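You operate a simulated robot arm through the tools that you are given. There is no shell and no other tool.

You are at the controls of a simulated robot arm. One attempt, no reset.

TASK
Clamp the blue stop at about 25 cm on the tape, then reel the tape in.
Fine: pull the tape out to the end post first; reel it in with its red button.

It is judged by the outcome, as a careful person would: the job done as asked, and still so three seconds after it is handed in. It fails if anything else is knocked over, pushed out of place, dropped, spilled or broken.

THE ROBOT
A 7-joint arm with a two-finger parallel gripper, fixed in place. Base frame: the origin is at the foot of the arm, x ahead of it, y to its left, z up. Units: mm, rad, N and s.
Its first joint turns from -2.897 to 2.897 rad. Payload 3.43 kg.
The TCP is the grasp point between the finger pads, 30 mm short of the fingertips. In the tool frame z runs along the fingers and y along their closing line. Largest opening 94 mm; finger width 28, thickness 10; the body of the gripper, 50 by 96 mm, starts 55 mm behind the TCP.
Orientation is that of the tool frame in the base frame, as a unit quaternion [x, y, z, w]. With the fingers straight down and closing along the base's y, the tool's x points along the base's -x, its y along +y and its z along -z.

THE INTERFACE
- The arm moves only by the tool servo_tool. Its arguments are lists of equal length, an entry for each row: "offset": the shift along the tool's x, y, z in mm, a list of three; "dr": the turn, a rotation vector about the tool's x, y, z in rad, a list of three; "fingers": the opening, from 0 (shut) to 1 (fully open). In form: {"offset": [[tx, ty, tz], ...], "dr": [[wx, wy, wz], ...], "fingers": [fingers, ...]}. A call has 1 to 20 rows; each row shifts and turns the commanded pose from where the row before left it, along the tool's axes as they then stand. Each row takes 0.2 s and may step no farther than 50 mm and 0.15 rad from the row before; otherwise, or with a gripper value out of range, the whole call is refused. A pose out of reach is approached as far as the arm can. The call stops where the force on the tool passes 40 N (or 10 N more than at its start, if that is more) or the arm is blocked; 0.2 s more then pass. Each finger travels about 45 mm/s and halts on what it meets, pressing with about 22 N; the grip force reading is that of the motor and also rises with nothing between the fingers. The clock runs only during rows and for 0.2 s after the last one: add rows that do not move to give the fingers time. The reply holds the time, the measured pose of the TCP, the force on the tool along the base axes, the opening and the grip force, in the units named above and with some noise, with the torque about the TCP (base axes, N m) and any sound that the robot's microphone picked up.
- Cameras (640 x 400 px; columns grow to the right, rows downward): "scene" is fixed at [400.5, 499.3, 1635.7]; the picture's right is [0.26, -0.97, 0.00], its down [-0.94, -0.25, -0.25] and it looks along [0.24, 0.06, -0.97] (base axes); focal length 256 px, centre (320, 200). "wrist" rides on the gripper at [76, 14, -102] in the tool frame; the picture's right is [-0.18, 0.98, 0.00], its down [-0.75, -0.14, -0.64] and it looks along [-0.63, -0.12, 0.77] (tool axes); focal length 243 px, centre (320, 200). There is no depth. A picture from a camera that has moved, and an enlarged one, comes with that camera's place and axes in the base frame and with its lens.
- snapshot(camera): a new picture of that camera. No time passes.
- move_column(by): slides the trunk up (or, below 0, down) by that many mm; the arm rides with it, the base frame stays. It gives what a move gives, with no picture.
- zoom(camera, box): a new picture of the part [left, top, right, bottom] of that camera's present view, enlarged. No time passes.
- hand_in(): hands the job in; it is judged then, once.

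Places have to be worked out from the pictures, the camera data and where the tool is seen. Open the gripper and draw the arm clear of the work before you hand the job in, unless the task says otherwise.

The tools are called after "Call:" by a JSON object that holds its "name" and its "arguments". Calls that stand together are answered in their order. servo_tool: Moves the arm, as the interface text tells. Its arguments: {"type":"object","properties":{"offset":{"type":"array"},"dr":{"type":"array"},"fingers":{"type":"array"}},"required":["offset","dr","fingers"]} The other tools are called the same way: move_column (by) slides the trunk up or down; snapshot (camera) takes a picture; zoom (camera, box) takes an enlarged picture of a part of a camera's view; hand_in () hands the job in.

At the start:

```text
t: 0.0
tool_pos: [283.9, 590.6, 1258.3]
orientation: [0.001, 1.0, 0.0, 0.0]
ft_force: [-0.5, 0.8, -0.1]
moment: [-0.01, 0.02, 0.0]
width: 94.2
grasp_force: 0.1
trunk travel left (down, up): [-425.0, 185.0]
```

scene: 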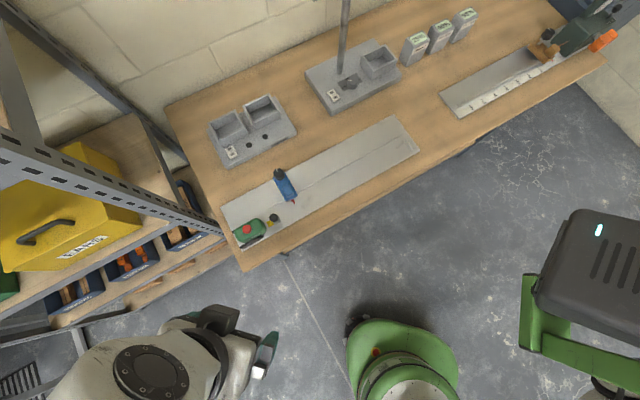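
wrist: 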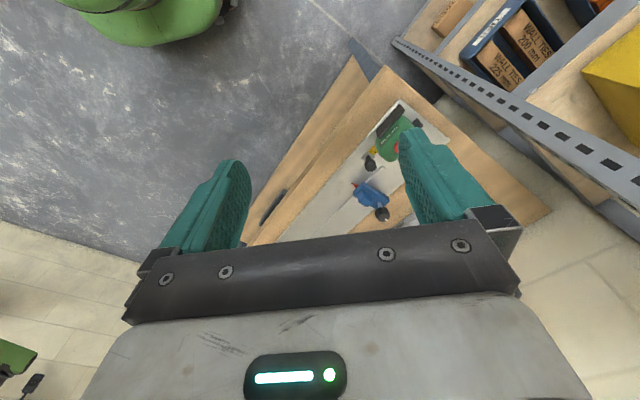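

I'll start by looking closely at the bench with the tape, the blue stop and the end post.

Call:
{"name": "zoom", "arguments": {"camera": "scene", "box": [200, 100, 440, 260]}}

Call:
{"name": "zoom", "arguments": {"camera": "scene", "box": [210, 150, 330, 260]}}

Call:
{"name": "zoom", "arguments": {"camera": "wrist", "box": [240, 60, 480, 260]}}

Call:
{"name": "zoom", "arguments": {"camera": "scene", "box": [420, 0, 640, 130]}}

```text
2.50 times, centred on (320, 180) of scene
camera zoom: at [400.5, 499.3, 1635.7], right [0.26, -0.97, 0.0], down [-0.94, -0.25, -0.25], along [0.24, 0.06, -0.97], focal length 641 px, centre (320, 250)
```

zoom: 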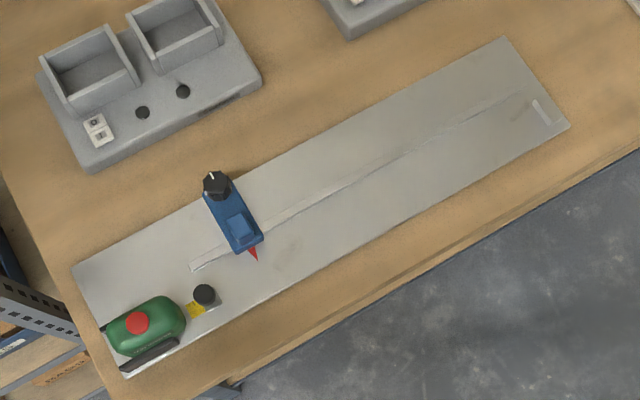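

```text
3.64 times, centred on (270, 205) of scene
camera zoom: at [400.5, 499.3, 1635.7], right [0.26, -0.97, 0.0], down [-0.94, -0.25, -0.25], along [0.24, 0.06, -0.97], focal length 933 px, centre (502, 182)
```

zoom: 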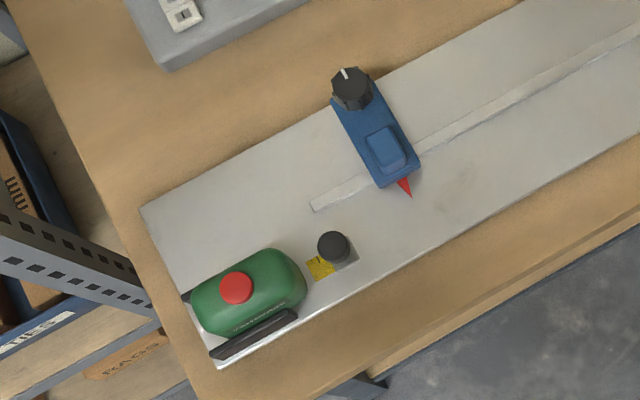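

```text
2.00 times, centred on (360, 160) of wrist
camera zoom: at [207.9, 605.2, 1360.1], right [0.18, 0.98, 0.0], down [0.75, -0.14, 0.64], along [0.63, -0.12, -0.77], focal length 485 px, centre (240, 280)
```

zoom: 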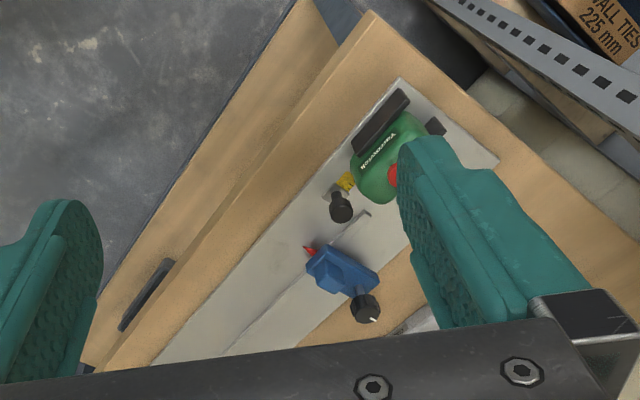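

```text
2.91 times, centred on (530, 65) of scene
camera zoom: at [400.5, 499.3, 1635.7], right [0.26, -0.97, 0.0], down [-0.94, -0.25, -0.25], along [0.24, 0.06, -0.97], focal length 746 px, centre (-291, 593)
```

zoom: 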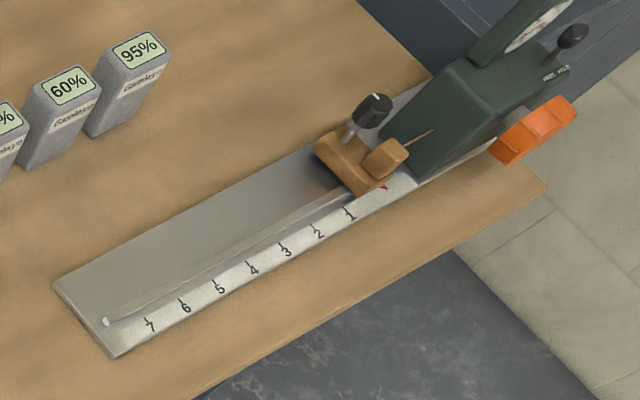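

The blue stop sits on a slot in a metal plate, the green tape case with its red button is at the near-left end (button about (439, 702, 970)), and the plate runs roughly along base (0.7, -0.7). I'll yaw the tool 45° to line up with the plate, then move over it for a closer look.

Call:
{"name": "servo_tool", "arguments": {"offset": [[0, 0, 0], [0, 0, 0], [0, 0, 0], [0, 0, 0], [0, 0, 0], [0, 0, 0], [-1, 32, 20], [-1, 32, 20], [-1, 32, 20], [-1, 32, 20], [-1, 31, 20], [0, 0, 0]], "dr": [[0, 0, 0.131], [0, 0, 0.131], [0, 0, 0.131], [0, 0, 0.131], [0, 0, 0.131], [0, 0, 0.131], [0, 0, 0], [0, 0, 0], [0, 0, 0], [0, 0, 0], [0, 0, 0], [0, 0, 0]], "fingers": [1, 1, 1, 1, 1, 1, 1, 1, 1, 1, 1, 1]}}

Call:
{"name": "snapshot", "arguments": {"camera": "wrist"}}

Call:
{"name": "snapshot", "arguments": {"camera": "scene"}}

```text
t: 2.8
tool_pos: [362.2, 691.4, 1169.8]
orientation: [0.377, 0.926, 0.007, -0.008]
ft_force: [-0.6, -0.5, 0.2]
moment: [0.03, 0.01, -0.03]
width: 93.8
grasp_force: 0.0
out of reach, approached as far as the arm can: row 11
trunk travel left (down, up): [-425.0, 185.0]
stopped in row 12: the arm was blocked; the commanded pose is now the measured one
```

```text
taken
camera wrist: at [319.3, 753.8, 1271.8], right [0.82, 0.57, 0.0], down [0.45, -0.64, 0.63], along [0.36, -0.51, -0.78], focal length 243 px, centre (320, 200)
```

wrist: 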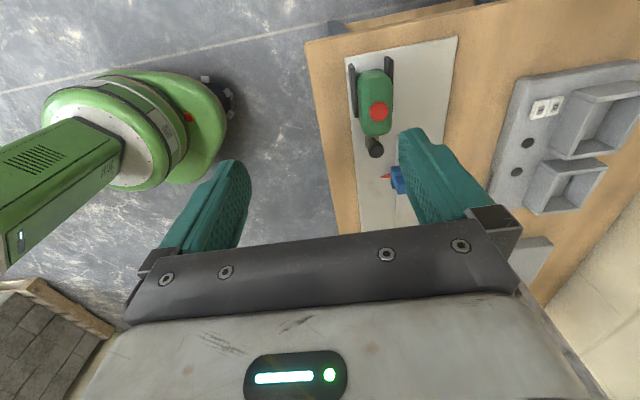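

```text
taken
```

scene: 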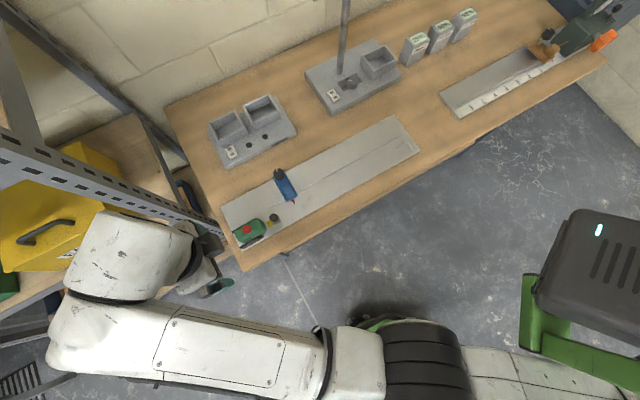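

The last row was reported out of reach and the arm blocked; I'll look closely to see whether a link is touching the rack upright.

Call:
{"name": "zoom", "arguments": {"camera": "scene", "box": [30, 160, 330, 350]}}

Call:
{"name": "zoom", "arguments": {"camera": "wrist", "box": [290, 20, 490, 240]}}

```text
2.11 times, centred on (180, 255) of scene
camera zoom: at [400.5, 499.3, 1635.7], right [0.26, -0.97, 0.0], down [-0.94, -0.25, -0.25], along [0.24, 0.06, -0.97], focal length 540 px, centre (615, 84)
```

zoom: 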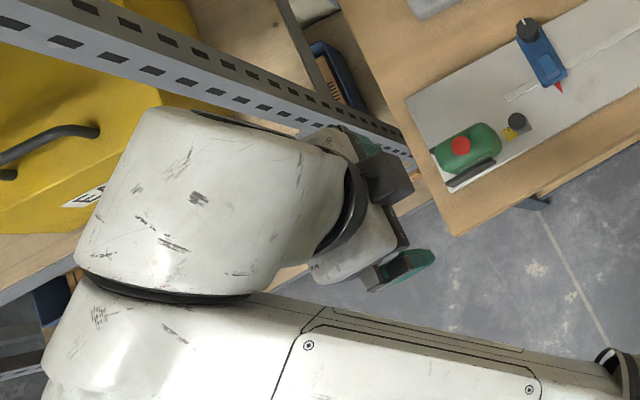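

```text
1.82 times, centred on (390, 130) of wrist
camera zoom: at [319.3, 753.8, 1271.8], right [0.82, 0.57, 0.0], down [0.45, -0.64, 0.63], along [0.36, -0.51, -0.78], focal length 441 px, centre (193, 327)
```

zoom: 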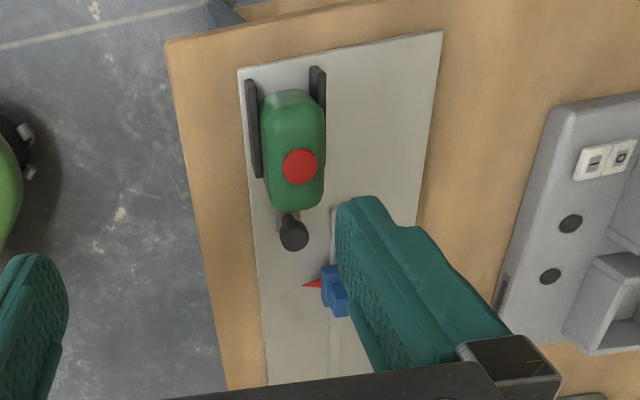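

The gripper is clear of the rack by eye; it looks like a reach limit at this height and so far to the left. I'll move away from the rack, lower, towards the stop's side, and correct the slight tilt.

Call:
{"name": "servo_tool", "arguments": {"offset": [[-24, 5, 20], [-24, 5, 22], [-24, 8, 24], [-24, 9, 24], [-24, 9, 24], [0, 0, 0], [0, 0, 0]], "dr": [[0, 0, 0], [0, 0, 0], [0, 0, 0], [0, 0, 0], [0.007, -0.02, 0.012], [0, 0, 0], [0, 0, 0]], "fingers": [1, 1, 1, 1, 1, 1, 1]}}

Call:
{"name": "snapshot", "arguments": {"camera": "wrist"}}

Call:
{"name": "snapshot", "arguments": {"camera": "scene"}}

```text
t: 4.4
tool_pos: [473.2, 636.2, 1050.5]
orientation: [0.386, 0.923, 0.001, -0.001]
ft_force: [-0.4, -0.9, 0.4]
moment: [0.03, 0.02, 0.0]
width: 94.0
grasp_force: 0.0
trunk travel left (down, up): [-425.0, 185.0]
```

```text
taken
camera wrist: at [431.4, 700.1, 1151.5], right [0.83, 0.56, 0.0], down [0.43, -0.64, 0.64], along [0.36, -0.53, -0.77], focal length 243 px, centre (320, 200)
```

wrist: 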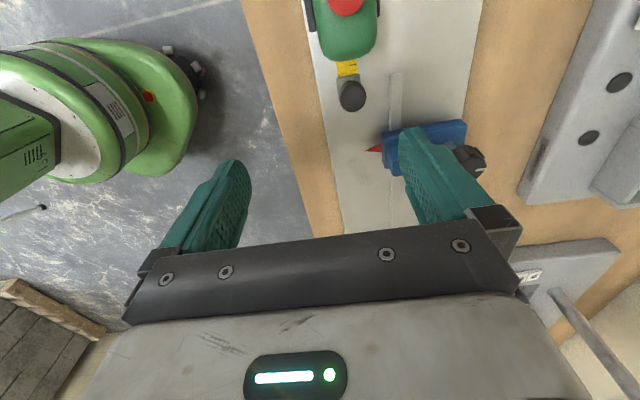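

```text
taken
```

scene: 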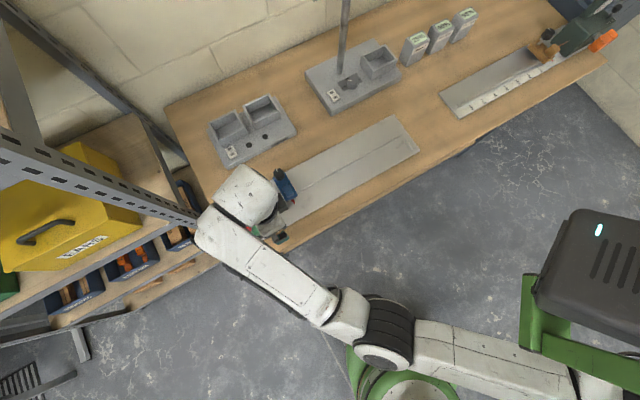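

The arm is free again. I'll zoom the wrist view to study the tape end knob, the stop's knob and the pointer.

Call:
{"name": "zoom", "arguments": {"camera": "wrist", "box": [290, 0, 490, 125]}}

Call:
{"name": "zoom", "arguments": {"camera": "wrist", "box": [320, 60, 520, 220]}}

Call:
{"name": "zoom", "arguments": {"camera": "scene", "box": [360, 110, 430, 170]}}

```text
3.20 times, centred on (390, 62) of wrist
camera zoom: at [431.4, 700.1, 1151.5], right [0.83, 0.56, 0.0], down [0.43, -0.64, 0.64], along [0.36, -0.53, -0.77], focal length 776 px, centre (96, 640)
```

zoom: 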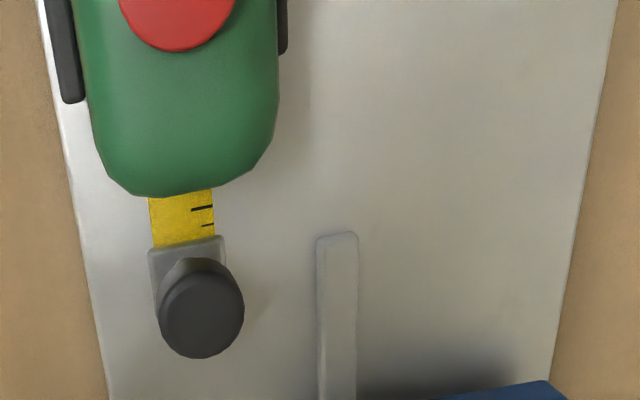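

```text
2.50 times, centred on (420, 140) of wrist
camera zoom: at [431.4, 700.1, 1151.5], right [0.83, 0.56, 0.0], down [0.43, -0.64, 0.64], along [0.36, -0.53, -0.77], focal length 606 px, centre (70, 350)
```

zoom: 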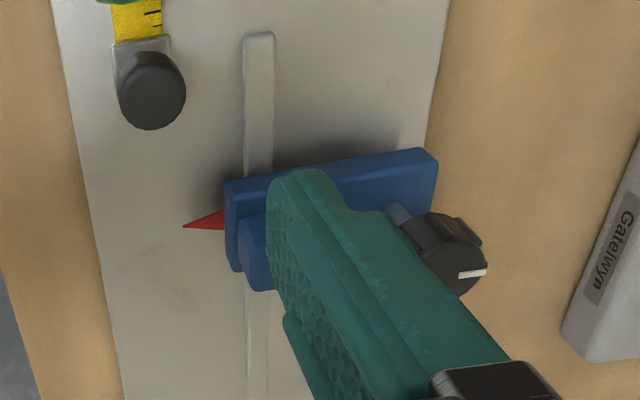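

```text
6.67 times, centred on (395, 140) of scene
camera zoom: at [400.5, 499.3, 1635.7], right [0.26, -0.97, 0.0], down [-0.94, -0.25, -0.25], along [0.24, 0.06, -0.97], focal length 1710 px, centre (-180, 600)
```

zoom: 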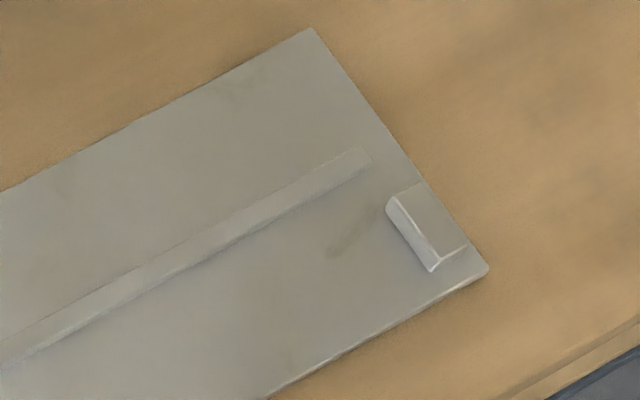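

The tape hook's knob top is near (494, 659, 919), the plate top near z 876, and the red pointer overhangs the tape line at about z 893. I'll step back toward the robot and roll the tool to get an oblique side view, to check heights before gripping.

Call:
{"name": "servo_tool", "arguments": {"offset": [[0, -22, 12], [0, -22, 12], [0, -22, 12], [0, -22, 12], [0, 0, 0], [0, 0, 0], [0, 0, 0], [0, 0, 0], [0, 0, 0], [0, 0, 0]], "dr": [[0, 0, 0], [0, 0, 0], [0, 0, 0], [0, 0, 0], [-0.14, 0, 0], [-0.14, 0, 0], [-0.14, 0, 0], [-0.14, 0, 0], [-0.14, 0, 0], [0, 0, 0]], "fingers": [1, 1, 1, 1, 1, 1, 1, 1, 1, 1]}}

Call:
{"name": "snapshot", "arguments": {"camera": "wrist"}}

```text
t: 6.6
tool_pos: [410.9, 573.7, 1005.6]
orientation: [0.362, 0.867, 0.317, 0.131]
ft_force: [0.1, -0.6, -0.3]
moment: [-0.03, 0.02, -0.02]
width: 94.0
grasp_force: 0.1
trunk travel left (down, up): [-425.0, 185.0]
```

```text
taken
camera wrist: at [318.4, 588.8, 1091.0], right [0.66, 0.4, 0.63], down [0.16, -0.9, 0.4], along [0.73, -0.16, -0.66], focal length 243 px, centre (320, 200)
```

wrist: 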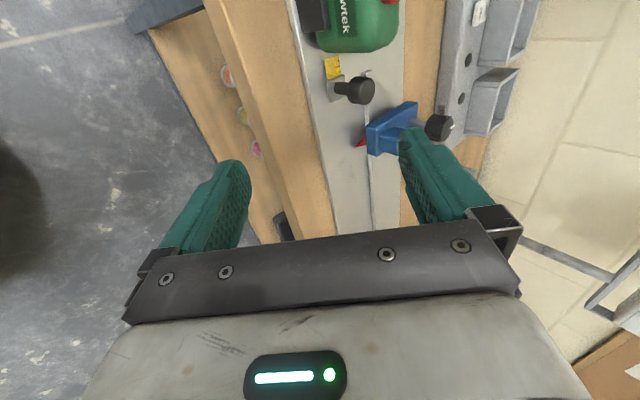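

Call:
{"name": "zoom", "arguments": {"camera": "wrist", "box": [290, 30, 470, 170]}}

Call:
{"name": "zoom", "arguments": {"camera": "wrist", "box": [310, 40, 390, 110]}}

Call:
{"name": "zoom", "arguments": {"camera": "wrist", "box": [340, 90, 460, 180]}}

```text
2.86 times, centred on (380, 100) of wrist
camera zoom: at [318.4, 588.8, 1091.0], right [0.66, 0.4, 0.63], down [0.16, -0.9, 0.4], along [0.73, -0.16, -0.66], focal length 693 px, centre (149, 486)
```

zoom: 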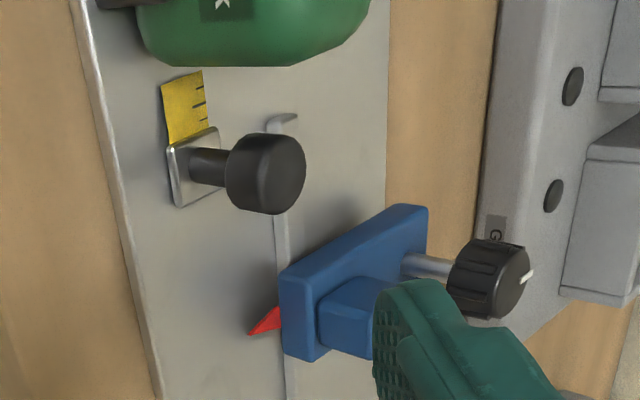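

```text
5.71 times, centred on (350, 75) of wrist
camera zoom: at [318.4, 588.8, 1091.0], right [0.66, 0.4, 0.63], down [0.16, -0.9, 0.4], along [0.73, -0.16, -0.66], focal length 1386 px, centre (149, 914)
```

zoom: 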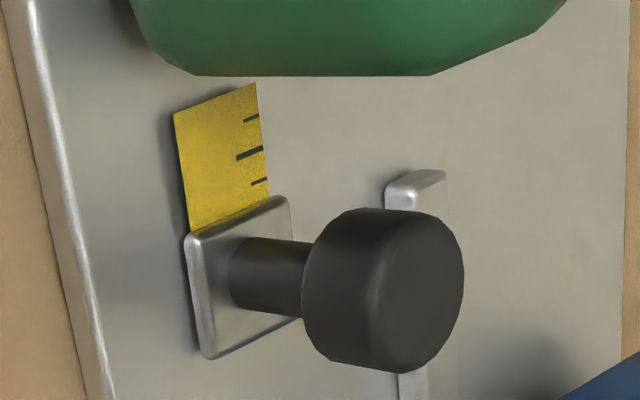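

```text
4.44 times, centred on (400, 135) of wrist
camera zoom: at [318.4, 588.8, 1091.0], right [0.66, 0.4, 0.63], down [0.16, -0.9, 0.4], along [0.73, -0.16, -0.66], focal length 1078 px, centre (-36, 489)
```

zoom: 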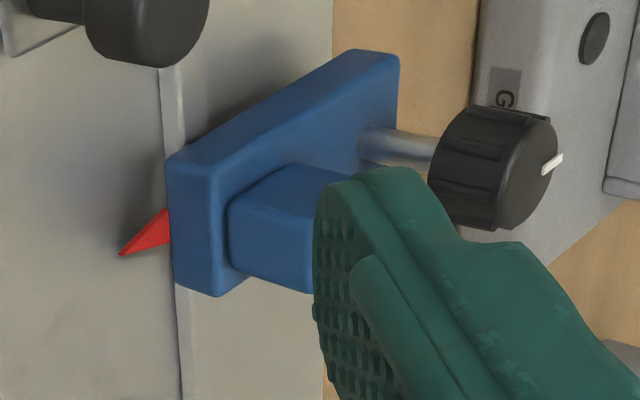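

Better triangulation from two wrist views: knob cap centre (492.6, 659.7), cap z 915–930, thin stem below, hook and tape at z ~890; pointer tip at z ~898, so the cap passes over it. I'll go upright again and hover over the knob with the fingers closing across the plate.

Call:
{"name": "servo_tool", "arguments": {"offset": [[0, 0, 0], [0, 0, 0], [0, 0, 0], [0, 0, 0], [0, 0, 0], [1, 30, -1], [1, 30, -1], [1, 30, -1], [0.6, 28.7, -1], [0, 0, 0], [0, 0, 0]], "dr": [[0.14, 0, 0], [0.14, 0, 0], [0.14, 0, 0], [0.14, 0, 0], [0.14, 0, 0], [0, 0, 0], [0, 0, 0], [0, 0, 0], [0, 0, 0], [0, 0, 0], [0, 0, 0]], "fingers": [1, 1, 1, 1, 1, 1, 1, 1, 1, 0.75, 0.75]}}

Call:
{"name": "snapshot", "arguments": {"camera": "wrist"}}

```text
t: 9.0
tool_pos: [493.7, 661.4, 1007.2]
orientation: [0.385, 0.923, 0.0, -0.001]
ft_force: [-0.3, 0.3, -0.2]
moment: [0.03, -0.01, -0.02]
width: 70.6
grasp_force: 0.1
trunk travel left (down, up): [-425.0, 185.0]
```

```text
taken
camera wrist: at [450.6, 726.2, 1108.5], right [0.83, 0.56, 0.0], down [0.43, -0.64, 0.64], along [0.36, -0.53, -0.77], focal length 243 px, centre (320, 200)
```

wrist: 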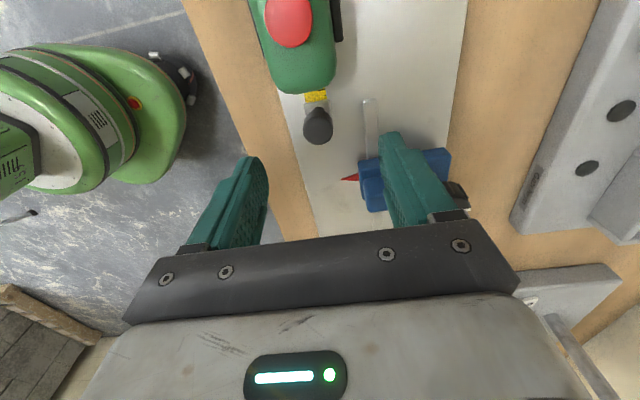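

The knob sits right under the TCP as predicted. I'll descend to TCP z ≈ 939 (fingertips ~909, clear of the pointer and stop base) and check before closing.

Call:
{"name": "servo_tool", "arguments": {"offset": [[0, -1, 20], [0, -1, 20], [0, 0, 20], [0, 0, 8], [0, 0, 0]], "dr": [[0, 0, 0], [0, 0, 0], [0, 0, 0], [0, 0, 0], [0, 0, 0]], "fingers": [0.75, 0.75, 0.75, 0.75, 0.75]}}

Call:
{"name": "snapshot", "arguments": {"camera": "wrist"}}

Call:
{"name": "snapshot", "arguments": {"camera": "scene"}}

```text
t: 10.2
tool_pos: [491.7, 659.5, 941.9]
orientation: [0.385, 0.923, 0.0, -0.001]
ft_force: [-1.0, -0.3, 0.3]
moment: [0.01, -0.01, 0.01]
width: 70.8
grasp_force: 0.0
trunk travel left (down, up): [-425.0, 185.0]
```

```text
taken
camera wrist: at [448.8, 723.4, 1042.2], right [0.83, 0.56, 0.0], down [0.43, -0.64, 0.64], along [0.36, -0.53, -0.77], focal length 243 px, centre (320, 200)
```

wrist: 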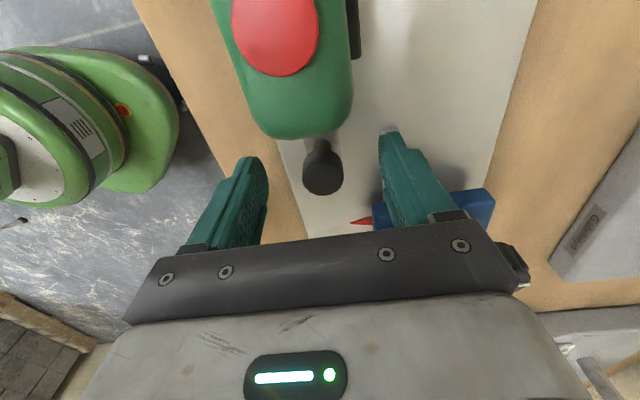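

```text
taken
```

scene: 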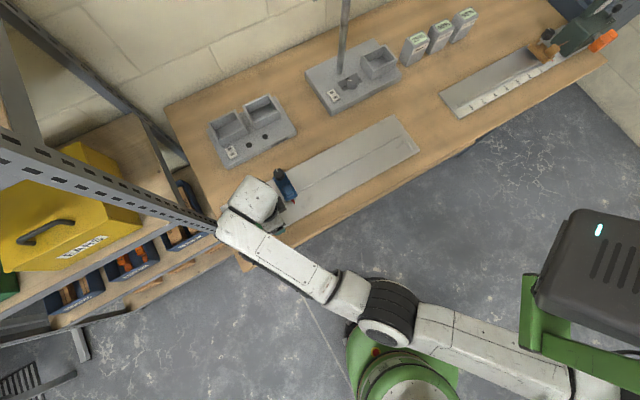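

The cap is centred between the fingers. Closing on it.

Call:
{"name": "servo_tool", "arguments": {"offset": [[0, 0, 0], [0, 0, 0], [0, 0, 0], [0, 0, 0], [0, 0, 0]], "dr": [[0, 0, 0], [0, 0, 0], [0, 0, 0], [0, 0, 0], [0, 0, 0]], "fingers": [0.1, 0.1, 0.1, 0.1, 0.1]}}

Call:
{"name": "snapshot", "arguments": {"camera": "wrist"}}

```text
t: 11.4
tool_pos: [491.4, 658.8, 941.7]
orientation: [0.386, 0.923, 0.001, 0.0]
ft_force: [9.9, 12.8, -3.9]
moment: [0.38, -0.08, 0.03]
width: 22.5
grasp_force: 45.1
trunk travel left (down, up): [-425.0, 185.0]
```

```text
taken
camera wrist: at [449.8, 724.0, 1042.4], right [0.83, 0.56, 0.0], down [0.43, -0.64, 0.64], along [0.36, -0.53, -0.77], focal length 243 px, centre (320, 200)
```

wrist: 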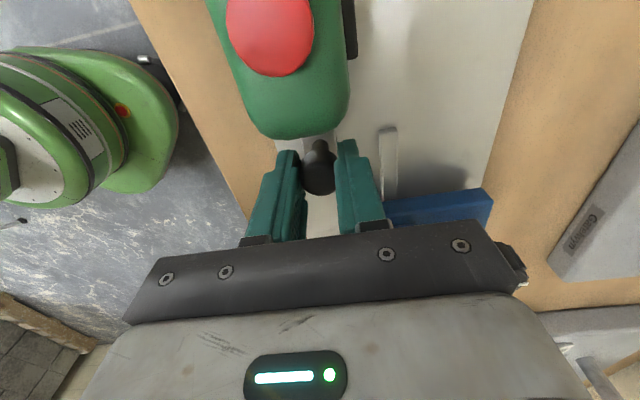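

Gripped at 22.5 mm, with about 16 N sideways push toward +e2, meaning the knob is slightly to that side. I'll nudge the tool that way to relax it.

Call:
{"name": "servo_tool", "arguments": {"offset": [[0, 1.5, 0], [0, 0, 0]], "dr": [[0, 0, 0], [0, 0, 0]], "fingers": [0.1, 0.1]}}

```text
t: 12.0
tool_pos: [492.6, 660.9, 941.0]
orientation: [0.385, 0.923, 0.0, 0.0]
ft_force: [6.8, 7.1, 0.8]
moment: [0.36, 0.09, 0.01]
width: 22.6
grasp_force: 44.4
trunk travel left (down, up): [-425.0, 185.0]
```

Call:
{"name": "servo_tool", "arguments": {"offset": [[0, 1.5, 0], [0, 0, 0]], "dr": [[0, 0, 0], [0, 0, 0]], "fingers": [0.1, 0.1]}}

```text
t: 12.6
tool_pos: [491.9, 660.0, 941.1]
orientation: [0.384, 0.923, -0.002, 0.0]
ft_force: [-3.2, -4.7, 4.3]
moment: [-0.16, 0.07, 0.02]
width: 22.6
grasp_force: 45.0
trunk travel left (down, up): [-425.0, 185.0]
```

Side force is nearly balanced. Now a short test pull of 20 mm along the plate (tool −x), with a tiny correction back.

Call:
{"name": "servo_tool", "arguments": {"offset": [[-5, -0.5, 0], [-8, 0, 0], [-7, 0, 0], [0, 0, 0]], "dr": [[0, 0, 0], [0, 0, 0], [0, 0, 0], [0, 0, 0]], "fingers": [0.1, 0.1, 0.1, 0.1]}}

Call:
{"name": "snapshot", "arguments": {"camera": "wrist"}}

```text
t: 13.6
tool_pos: [507.8, 646.1, 941.7]
orientation: [0.385, 0.923, -0.001, 0.0]
ft_force: [-8.9, -5.7, 8.0]
moment: [-0.13, 0.23, -0.02]
width: 22.5
grasp_force: 44.3
trunk travel left (down, up): [-425.0, 185.0]
```

```text
taken
camera wrist: at [463.9, 710.3, 1042.3], right [0.83, 0.56, 0.0], down [0.43, -0.63, 0.64], along [0.36, -0.53, -0.77], focal length 243 px, centre (320, 200)
```

wrist: 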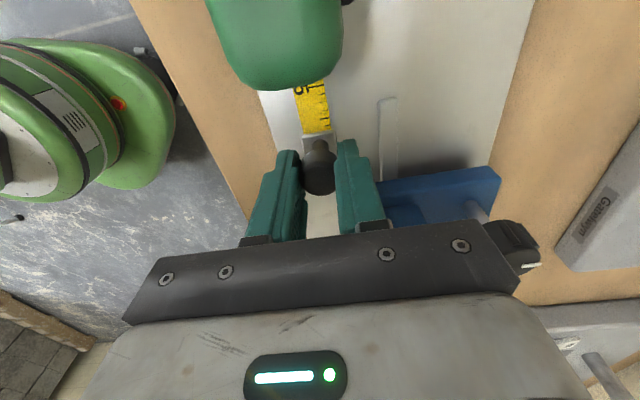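

The tape feeds out smoothly. I'll trim the small side and vertical loads and keep pulling, watching the pass by the red pointer.

Call:
{"name": "servo_tool", "arguments": {"offset": [[-5, -1, -0.7], [-10, 0, 0], [-10, 0, 0], [0, 0, 0]], "dr": [[0, 0, 0], [0, 0, 0], [0, 0, 0], [0, 0, 0]], "fingers": [0.1, 0.1, 0.1, 0.1]}}

Call:
{"name": "snapshot", "arguments": {"camera": "wrist"}}

Call:
{"name": "zoom", "arguments": {"camera": "wrist", "box": [240, 50, 400, 200]}}

Call:
{"name": "zoom", "arguments": {"camera": "scene", "box": [220, 150, 340, 260]}}

```text
t: 14.6
tool_pos: [525.3, 627.9, 941.5]
orientation: [0.385, 0.923, 0.001, -0.001]
ft_force: [0.9, 3.6, 1.3]
moment: [0.18, 0.08, -0.04]
width: 22.3
grasp_force: 44.7
trunk travel left (down, up): [-425.0, 185.0]
```

```text
taken
camera wrist: at [481.8, 692.2, 1042.3], right [0.83, 0.56, 0.0], down [0.43, -0.64, 0.64], along [0.36, -0.53, -0.77], focal length 243 px, centre (320, 200)
```

wrist: 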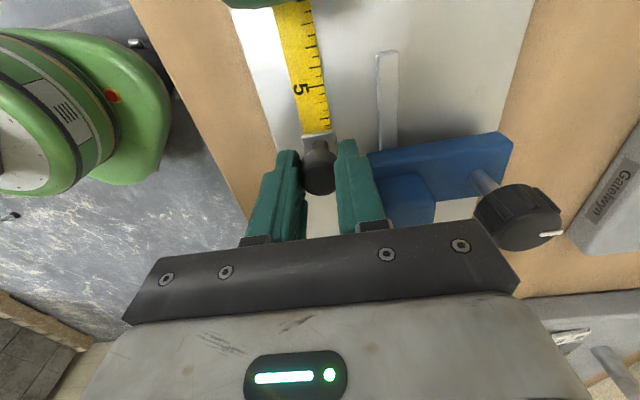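

```text
2.67 times, centred on (320, 125) of wrist
camera zoom: at [481.8, 692.2, 1042.3], right [0.83, 0.56, 0.0], down [0.43, -0.64, 0.64], along [0.36, -0.53, -0.77], focal length 647 px, centre (320, 400)
```

zoom: 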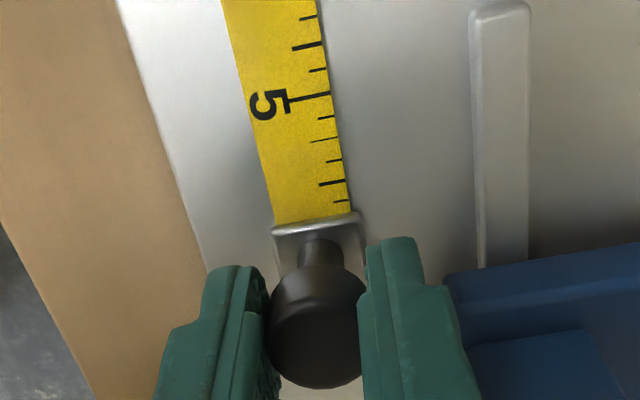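

```text
3.64 times, centred on (280, 205) of scene
camera zoom: at [400.5, 499.3, 1635.7], right [0.26, -0.97, 0.0], down [-0.94, -0.25, -0.25], along [0.24, 0.06, -0.97], focal length 933 px, centre (466, 182)
```

zoom: 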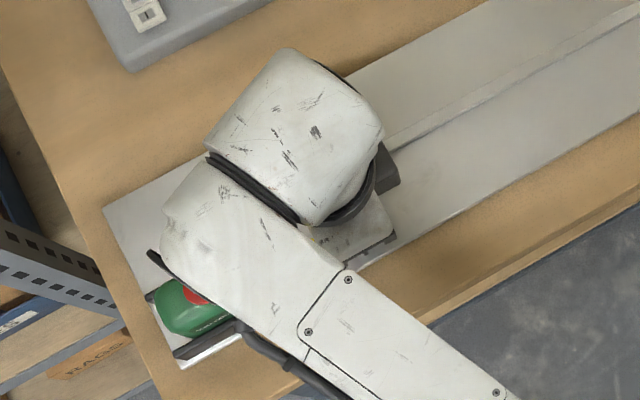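

The tape shows ticks each half cm, numeral 5 readable, zero at the hook's front. I'll continue slowly past the pointer and check the loads.

Call:
{"name": "servo_tool", "arguments": {"offset": [[-8, 0.3, -0.5], [-8, 0, 0], [-8, 0, 0], [0, 0, 0]], "dr": [[0, 0, 0], [0, 0, 0], [0, 0, 0], [0, 0, 0]], "fingers": [0.1, 0.1, 0.1, 0.1]}}

Call:
{"name": "zoom", "arguments": {"camera": "wrist", "box": [240, 90, 460, 240]}}

```text
t: 15.6
tool_pos: [542.5, 610.6, 941.0]
orientation: [0.385, 0.923, -0.001, 0.0]
ft_force: [3.6, 7.1, -7.4]
moment: [0.23, 0.04, 0.0]
width: 22.3
grasp_force: 44.9
trunk travel left (down, up): [-425.0, 185.0]
```

```text
2.67 times, centred on (350, 165) of wrist
camera zoom: at [499.1, 675.1, 1042.3], right [0.83, 0.56, 0.0], down [0.43, -0.63, 0.64], along [0.36, -0.53, -0.77], focal length 647 px, centre (240, 293)
```

zoom: 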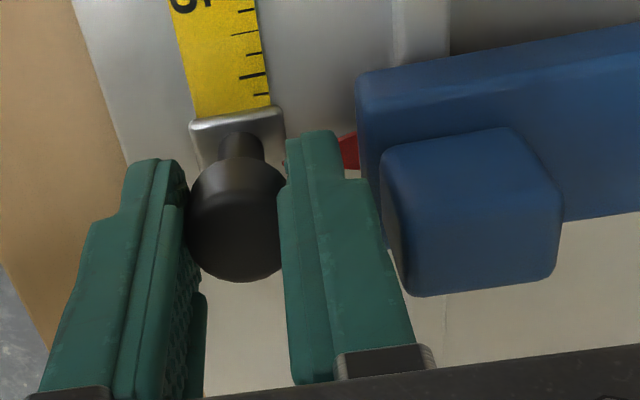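

The right finger passes over the pointer with several mm of clearance to the blue block. Trimming and continuing the pull.

Call:
{"name": "servo_tool", "arguments": {"offset": [[-8, 0.7, 0.7], [-10, 0, 0], [-12, 0, 0], [-12, 0, 0], [0, 0, 0]], "dr": [[0, 0, 0], [0, 0, 0], [0, 0, 0], [0, 0, 0], [0, 0, 0]], "fingers": [0.1, 0.1, 0.1, 0.1, 0.1]}}

Call:
{"name": "snapshot", "arguments": {"camera": "wrist"}}

```text
t: 16.8
tool_pos: [571.1, 580.5, 940.4]
orientation: [0.385, 0.923, 0.0, -0.001]
ft_force: [5.6, 8.3, -2.1]
moment: [0.04, -0.21, 0.02]
width: 22.5
grasp_force: 45.4
trunk travel left (down, up): [-425.0, 185.0]
```

```text
taken
camera wrist: at [528.6, 645.3, 1042.4], right [0.83, 0.56, 0.0], down [0.43, -0.64, 0.64], along [0.36, -0.53, -0.77], focal length 243 px, centre (320, 200)
```

wrist: 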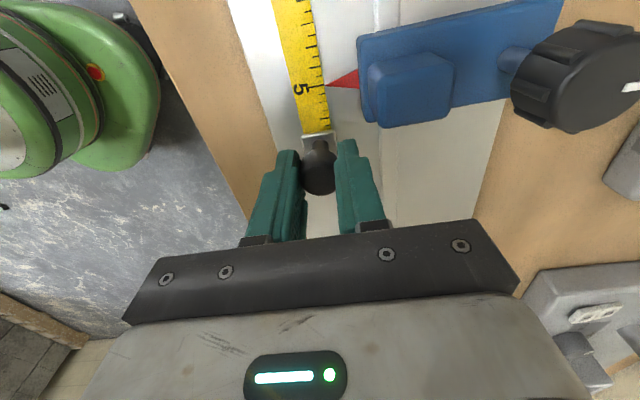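

Passed the pointer cleanly, reading 5 cm near it now, with the stop unmoved. About 350 mm remain; I'll pull a further 100 mm with a small sideways trim.

Call:
{"name": "servo_tool", "arguments": {"offset": [[-10, 1, 0], [-15, 0.1, 0], [-15, 0.1, 0], [-15, 0.1, 0], [-15, 0.1, 0], [-15, 0.1, 0], [-15, 0.1, 0], [0, 0, 0]], "dr": [[0, 0, 0], [0, 0, 0], [0, 0, 0], [0, 0, 0], [0, 0, 0], [0, 0, 0], [0, 0, 0], [0, 0, 0]], "fingers": [0.1, 0.1, 0.1, 0.1, 0.1, 0.1, 0.1, 0.1]}}

Call:
{"name": "snapshot", "arguments": {"camera": "wrist"}}

Call:
{"name": "snapshot", "arguments": {"camera": "scene"}}

```text
t: 18.6
tool_pos: [641.9, 510.5, 941.1]
orientation: [0.385, 0.923, -0.001, 0.0]
ft_force: [-12.5, -9.5, -5.6]
moment: [-0.3, 0.11, 0.0]
width: 22.6
grasp_force: 45.2
trunk travel left (down, up): [-425.0, 185.0]
```

```text
taken
camera wrist: at [599.1, 575.4, 1042.3], right [0.83, 0.56, 0.0], down [0.43, -0.63, 0.64], along [0.36, -0.53, -0.77], focal length 243 px, centre (320, 200)
```

wrist: 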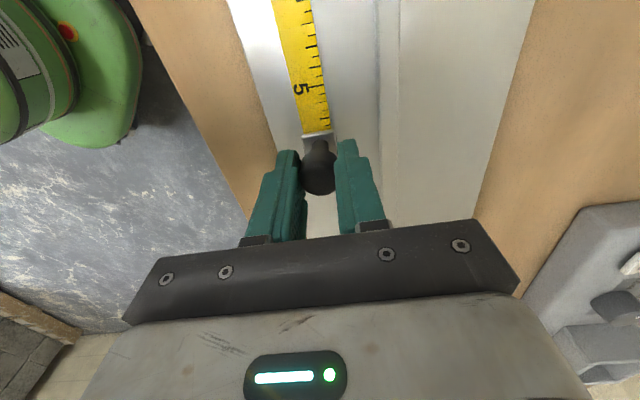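

```text
taken
```

scene: 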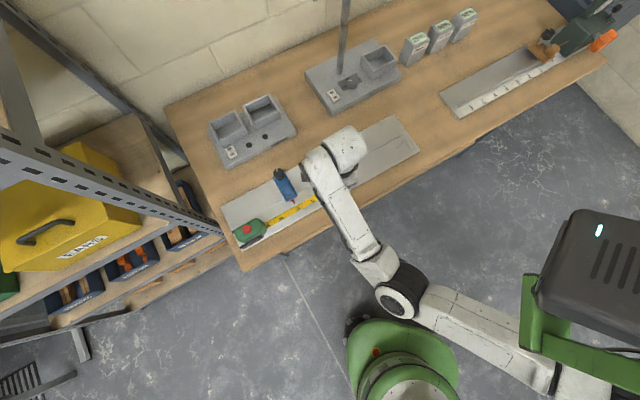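

Tape is out about 21 cm. The side load is −15 N, so I'll trim back ~2 mm and keep pulling straight along tool −x.

Call:
{"name": "servo_tool", "arguments": {"offset": [[-10, -1.1, 0.5], [-15, -1, 0], [-15, 0, 0], [-15, 0, 0], [-15, 0, 0], [-15, 0, 0], [-15, 0, 0], [0, 0, 0]], "dr": [[0, 0, 0], [0, 0, 0], [0, 0, 0], [0, 0, 0], [0, 0, 0], [0, 0, 0], [0, 0, 0], [0, 0, 0]], "fingers": [0.1, 0.1, 0.1, 0.1, 0.1, 0.1, 0.1, 0.1]}}

Call:
{"name": "snapshot", "arguments": {"camera": "scene"}}

```text
t: 20.4
tool_pos: [712.4, 439.5, 941.6]
orientation: [0.384, 0.923, 0.002, 0.0]
ft_force: [16.4, 18.6, 20.7]
moment: [0.77, 0.03, 0.01]
width: 22.7
grasp_force: 45.1
trunk travel left (down, up): [-425.0, 185.0]
```

```text
taken
```

scene: 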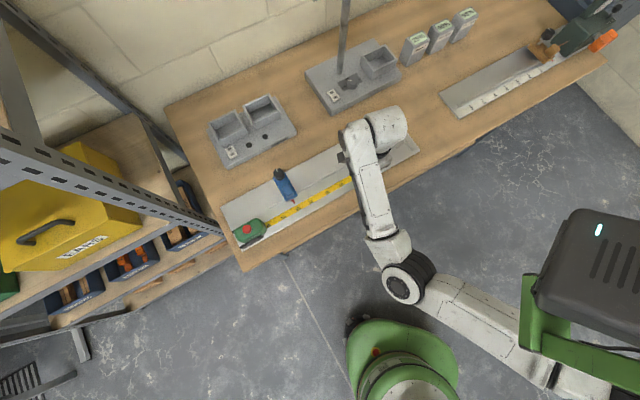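

Side stiffness is ~17 N/mm, so I over-trimmed. Correcting by +1.4 mm sideways and 0.4 mm up, then checking.

Call:
{"name": "servo_tool", "arguments": {"offset": [[-5, 1.4, -0.4], [-15, 0, 0], [-15, 0, 0], [-15, 0, 0], [0, 0, 0]], "dr": [[0, 0, 0], [0, 0, 0], [0, 0, 0], [0, 0, 0], [0, 0, 0]], "fingers": [0.1, 0.1, 0.1, 0.1, 0.1]}}

Call:
{"name": "zoom", "arguments": {"camera": "scene", "box": [300, 90, 440, 200]}}

```text
t: 21.6
tool_pos: [748.1, 404.1, 942.0]
orientation: [0.385, 0.923, 0.0, -0.001]
ft_force: [12.1, 15.5, 11.8]
moment: [0.23, -0.39, 0.02]
width: 22.7
grasp_force: 44.9
trunk travel left (down, up): [-425.0, 185.0]
```

```text
3.64 times, centred on (370, 145) of scene
camera zoom: at [400.5, 499.3, 1635.7], right [0.26, -0.97, 0.0], down [-0.94, -0.25, -0.25], along [0.24, 0.06, -0.97], focal length 933 px, centre (138, 400)
```

zoom: 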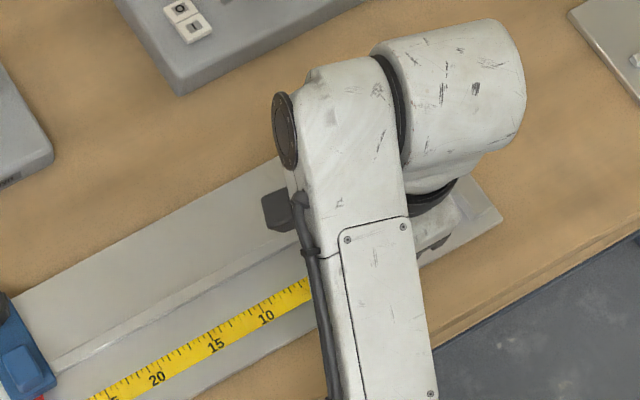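

Tape graduations are readable (10, 15, 20…). About 100 mm remain; trimming and continuing in smaller steps.

Call:
{"name": "servo_tool", "arguments": {"offset": [[-10, 1.1, -0.3], [-15, 0, 0], [-15, 0, 0], [-10, 0, 0], [0, 0, 0]], "dr": [[0, 0, 0], [0, 0, 0], [0, 0, 0], [0, 0, 0], [0, 0, 0]], "fingers": [0.1, 0.1, 0.1, 0.1, 0.1]}}

Call:
{"name": "snapshot", "arguments": {"camera": "wrist"}}

Call:
{"name": "zoom", "arguments": {"camera": "scene", "box": [300, 90, 440, 200]}}

```text
t: 22.8
tool_pos: [783.2, 368.8, 940.3]
orientation: [0.385, 0.923, -0.002, -0.002]
ft_force: [-5.6, -1.9, 3.8]
moment: [-0.11, 0.1, -0.01]
width: 22.6
grasp_force: 44.9
trunk travel left (down, up): [-425.0, 185.0]
```

```text
taken
camera wrist: at [741.1, 433.8, 1042.1], right [0.83, 0.56, 0.0], down [0.43, -0.63, 0.64], along [0.36, -0.53, -0.77], focal length 243 px, centre (320, 200)
```

wrist: 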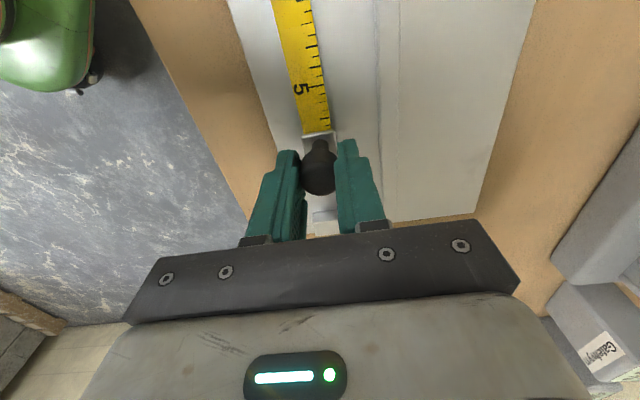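

```text
3.64 times, centred on (370, 145) of scene
camera zoom: at [400.5, 499.3, 1635.7], right [0.26, -0.97, 0.0], down [-0.94, -0.25, -0.25], along [0.24, 0.06, -0.97], focal length 933 px, centre (138, 400)
```

zoom: 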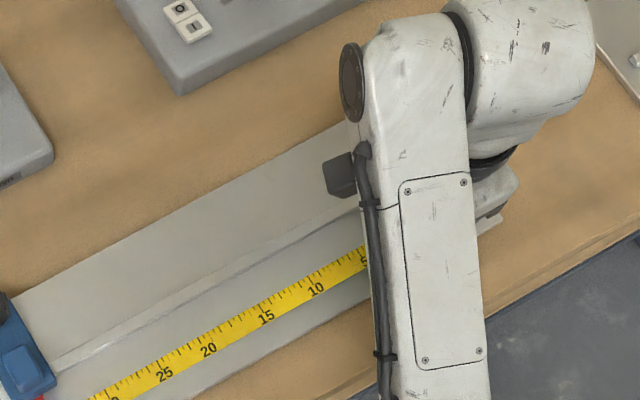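

I can now see the end post between the fingers; zooming to measure the remaining distance.

Call:
{"name": "zoom", "arguments": {"camera": "wrist", "box": [260, 120, 400, 250]}}

```text
3.08 times, centred on (330, 185) of wrist
camera zoom: at [741.1, 433.8, 1042.1], right [0.83, 0.56, 0.0], down [0.43, -0.63, 0.64], along [0.36, -0.53, -0.77], focal length 746 px, centre (289, 246)
```

zoom: 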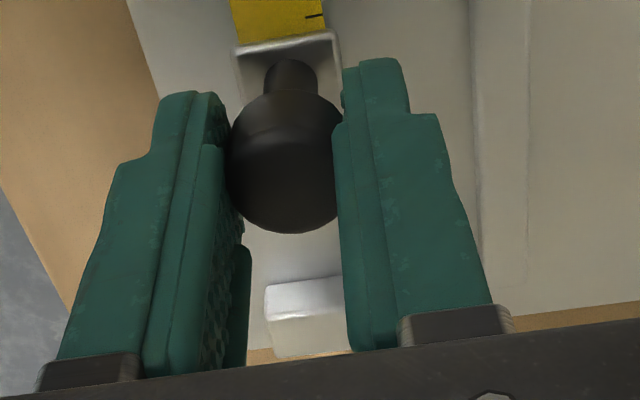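

The post front is about 67 mm ahead of the knob, so roughly 55 mm more until the hook meets it (post top ~z 898, below my fingertips). Pulling 42 mm more, then creeping.

Call:
{"name": "servo_tool", "arguments": {"offset": [[-10, -0.3, 0], [-12, 0, 0], [-12, 0, 0], [-8, 0, 0], [0, 0, 0]], "dr": [[0, 0, 0], [0, 0, 0], [0, 0, 0], [0, 0, 0], [0, 0, 0]], "fingers": [0.1, 0.1, 0.1, 0.1, 0.1]}}

Call:
{"name": "zoom", "arguments": {"camera": "wrist", "box": [260, 120, 400, 250]}}

```text
t: 24.0
tool_pos: [813.4, 339.3, 941.8]
orientation: [0.385, 0.923, 0.0, 0.0]
ft_force: [-4.0, -0.7, -0.6]
moment: [-0.01, 0.11, 0.0]
width: 22.7
grasp_force: 45.3
trunk travel left (down, up): [-425.0, 185.0]
```

```text
3.08 times, centred on (330, 185) of wrist
camera zoom: at [770.2, 404.0, 1042.2], right [0.83, 0.56, 0.0], down [0.43, -0.63, 0.64], along [0.36, -0.53, -0.77], focal length 746 px, centre (289, 246)
```

zoom: 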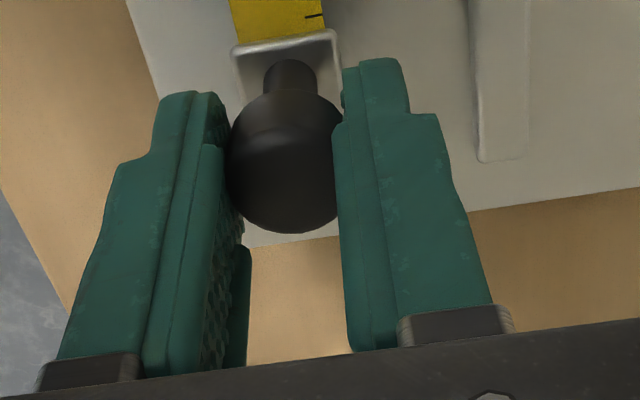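

The post is now hidden under the knob; creeping forward in 2 mm steps and watching for the contact force.

Call:
{"name": "servo_tool", "arguments": {"offset": [[-3, 0, 0], [-2, 0, 0], [-2, 0, 0], [-2, 0, 0], [0, 0, 0]], "dr": [[0, 0, 0], [0, 0, 0], [0, 0, 0], [0, 0, 0], [0, 0, 0]], "fingers": [0.1, 0.1, 0.1, 0.1, 0.1]}}

```text
t: 25.2
tool_pos: [818.0, 334.0, 941.7]
orientation: [0.384, 0.923, 0.0, -0.002]
ft_force: [-6.4, 5.0, -1.2]
moment: [0.02, 0.13, -0.01]
width: 22.5
grasp_force: 45.4
trunk travel left (down, up): [-425.0, 185.0]
```

Resistance along the pull is rising (~8 N). A few more small steps to confirm it is the post.

Call:
{"name": "servo_tool", "arguments": {"offset": [[-1.5, 0, 0], [-1.5, 0, 0], [0, 0, 0]], "dr": [[0, 0, 0], [0, 0, 0], [0, 0, 0]], "fingers": [0.1, 0.1, 0.1]}}

Call:
{"name": "zoom", "arguments": {"camera": "wrist", "box": [260, 120, 400, 250]}}

```text
t: 26.0
tool_pos: [819.9, 332.5, 941.1]
orientation: [0.383, 0.924, -0.002, -0.003]
ft_force: [-28.4, 19.0, -4.5]
moment: [0.0, 0.26, 0.0]
width: 22.7
grasp_force: 44.8
trunk travel left (down, up): [-425.0, 185.0]
```

```text
3.08 times, centred on (330, 185) of wrist
camera zoom: at [776.9, 397.1, 1042.3], right [0.82, 0.57, 0.0], down [0.44, -0.63, 0.64], along [0.36, -0.53, -0.77], focal length 746 px, centre (289, 246)
```

zoom: 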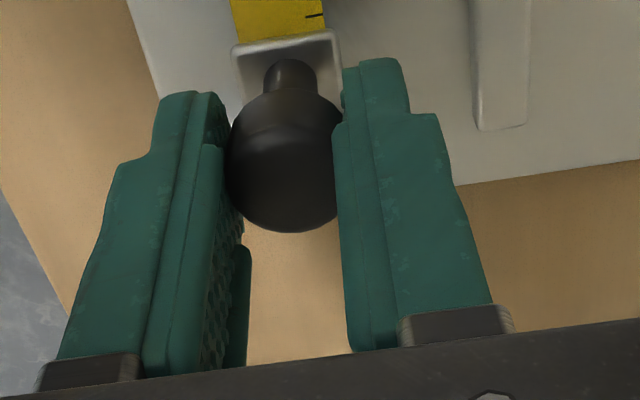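

Firm contact with the end post (33 N). I'll relax the push by ~2 mm, then open the fingers and see that the tape stays out.

Call:
{"name": "servo_tool", "arguments": {"offset": [[1.5, 0, 0], [0.5, 0, 0], [0, 0, 0]], "dr": [[0, 0, 0], [0, 0, 0], [0, 0, 0]], "fingers": [0.1, 0.1, 0.1]}}

```text
t: 26.8
tool_pos: [819.4, 331.5, 941.2]
orientation: [0.384, 0.923, 0.0, -0.001]
ft_force: [-23.1, 15.2, -7.3]
moment: [0.7, 0.8, -0.03]
width: 22.6
grasp_force: 44.5
trunk travel left (down, up): [-425.0, 185.0]
```

Call:
{"name": "servo_tool", "arguments": {"offset": [[1, 0, 0], [0.5, 0, 0], [0, 0, 0]], "dr": [[0, 0, 0], [0, 0, 0], [0, 0, 0]], "fingers": [0.1, 0.1, 0.1]}}

Call:
{"name": "snapshot", "arguments": {"camera": "wrist"}}

```text
t: 27.6
tool_pos: [819.0, 333.7, 941.1]
orientation: [0.385, 0.923, 0.001, -0.001]
ft_force: [-10.9, 10.6, -14.3]
moment: [0.49, 0.41, -0.03]
width: 22.5
grasp_force: 44.7
trunk travel left (down, up): [-425.0, 185.0]
```

```text
taken
camera wrist: at [776.8, 397.5, 1042.3], right [0.83, 0.56, 0.0], down [0.43, -0.64, 0.64], along [0.36, -0.53, -0.77], focal length 243 px, centre (320, 200)
```

wrist: 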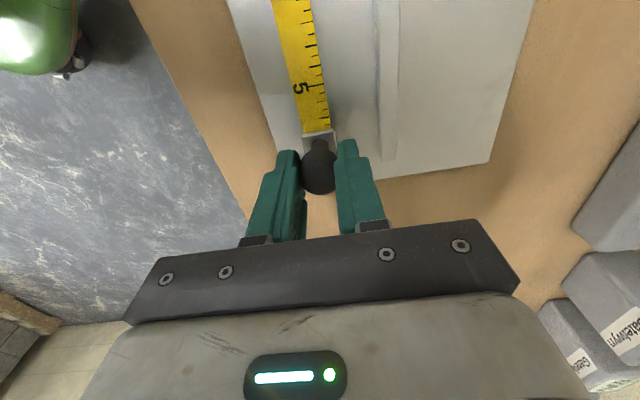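

Still ~15 N of push; easing 0.7 mm more, then opening partially and observing whether the hook stays at the post.

Call:
{"name": "servo_tool", "arguments": {"offset": [[0.7, 0, 0], [0, 0, 0], [0, 0, 0], [0, 0, 0]], "dr": [[0, 0, 0], [0, 0, 0], [0, 0, 0], [0, 0, 0]], "fingers": [0.1, 0.3, 0.36, 0.36]}}

Call:
{"name": "snapshot", "arguments": {"camera": "wrist"}}

```text
t: 28.6
tool_pos: [818.6, 333.9, 941.6]
orientation: [0.385, 0.923, 0.0, 0.001]
ft_force: [0.6, -0.7, 1.0]
moment: [0.0, 0.01, 0.03]
width: 33.8
grasp_force: 0.0
trunk travel left (down, up): [-425.0, 185.0]
```

```text
taken
camera wrist: at [776.0, 397.5, 1043.1], right [0.83, 0.56, 0.0], down [0.43, -0.64, 0.64], along [0.36, -0.53, -0.77], focal length 243 px, centre (320, 200)
```

wrist: 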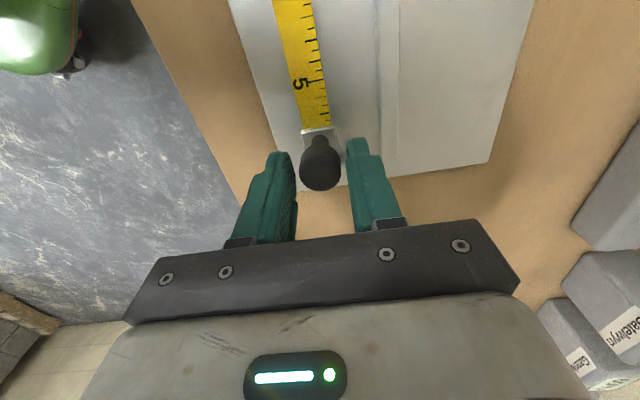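

Released; the tape seems to hold, but I'll wait briefly and compare to make sure it isn't creeping back.

Call:
{"name": "servo_tool", "arguments": {"offset": [[0, 0, 0], [0, 0, 0], [0, 0, 0]], "dr": [[0, 0, 0], [0, 0, 0], [0, 0, 0]], "fingers": [0.36, 0.36, 0.36]}}

Call:
{"name": "zoom", "arguments": {"camera": "wrist", "box": [240, 50, 400, 200]}}

Call:
{"name": "zoom", "arguments": {"camera": "scene", "box": [220, 90, 440, 250]}}

```text
t: 29.4
tool_pos: [818.9, 333.7, 941.7]
orientation: [0.385, 0.923, 0.001, -0.001]
ft_force: [-0.1, -0.6, 0.3]
moment: [-0.03, 0.01, 0.0]
width: 33.8
grasp_force: 0.0
trunk travel left (down, up): [-425.0, 185.0]
```

```text
2.67 times, centred on (320, 125) of wrist
camera zoom: at [775.7, 397.9, 1042.9], right [0.83, 0.56, 0.0], down [0.43, -0.64, 0.64], along [0.36, -0.53, -0.77], focal length 647 px, centre (320, 400)
```

zoom: 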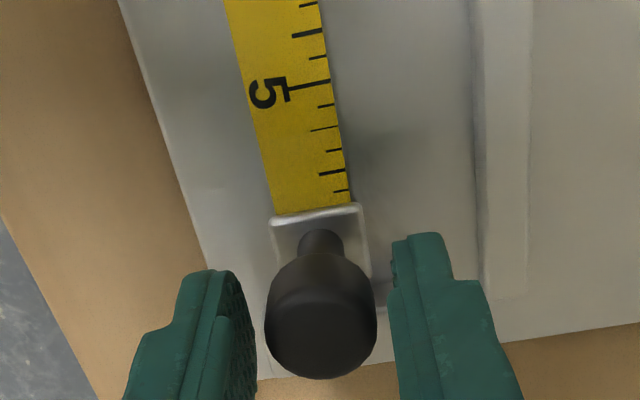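

```text
2.50 times, centred on (330, 170) of scene
camera zoom: at [400.5, 499.3, 1635.7], right [0.26, -0.97, 0.0], down [-0.94, -0.25, -0.25], along [0.24, 0.06, -0.97], focal length 641 px, centre (295, 275)
```

zoom: 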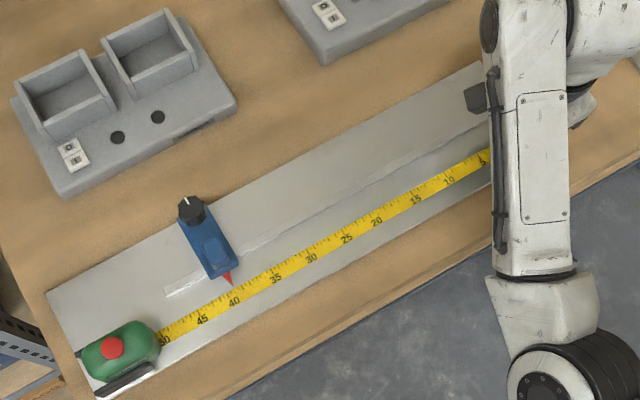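

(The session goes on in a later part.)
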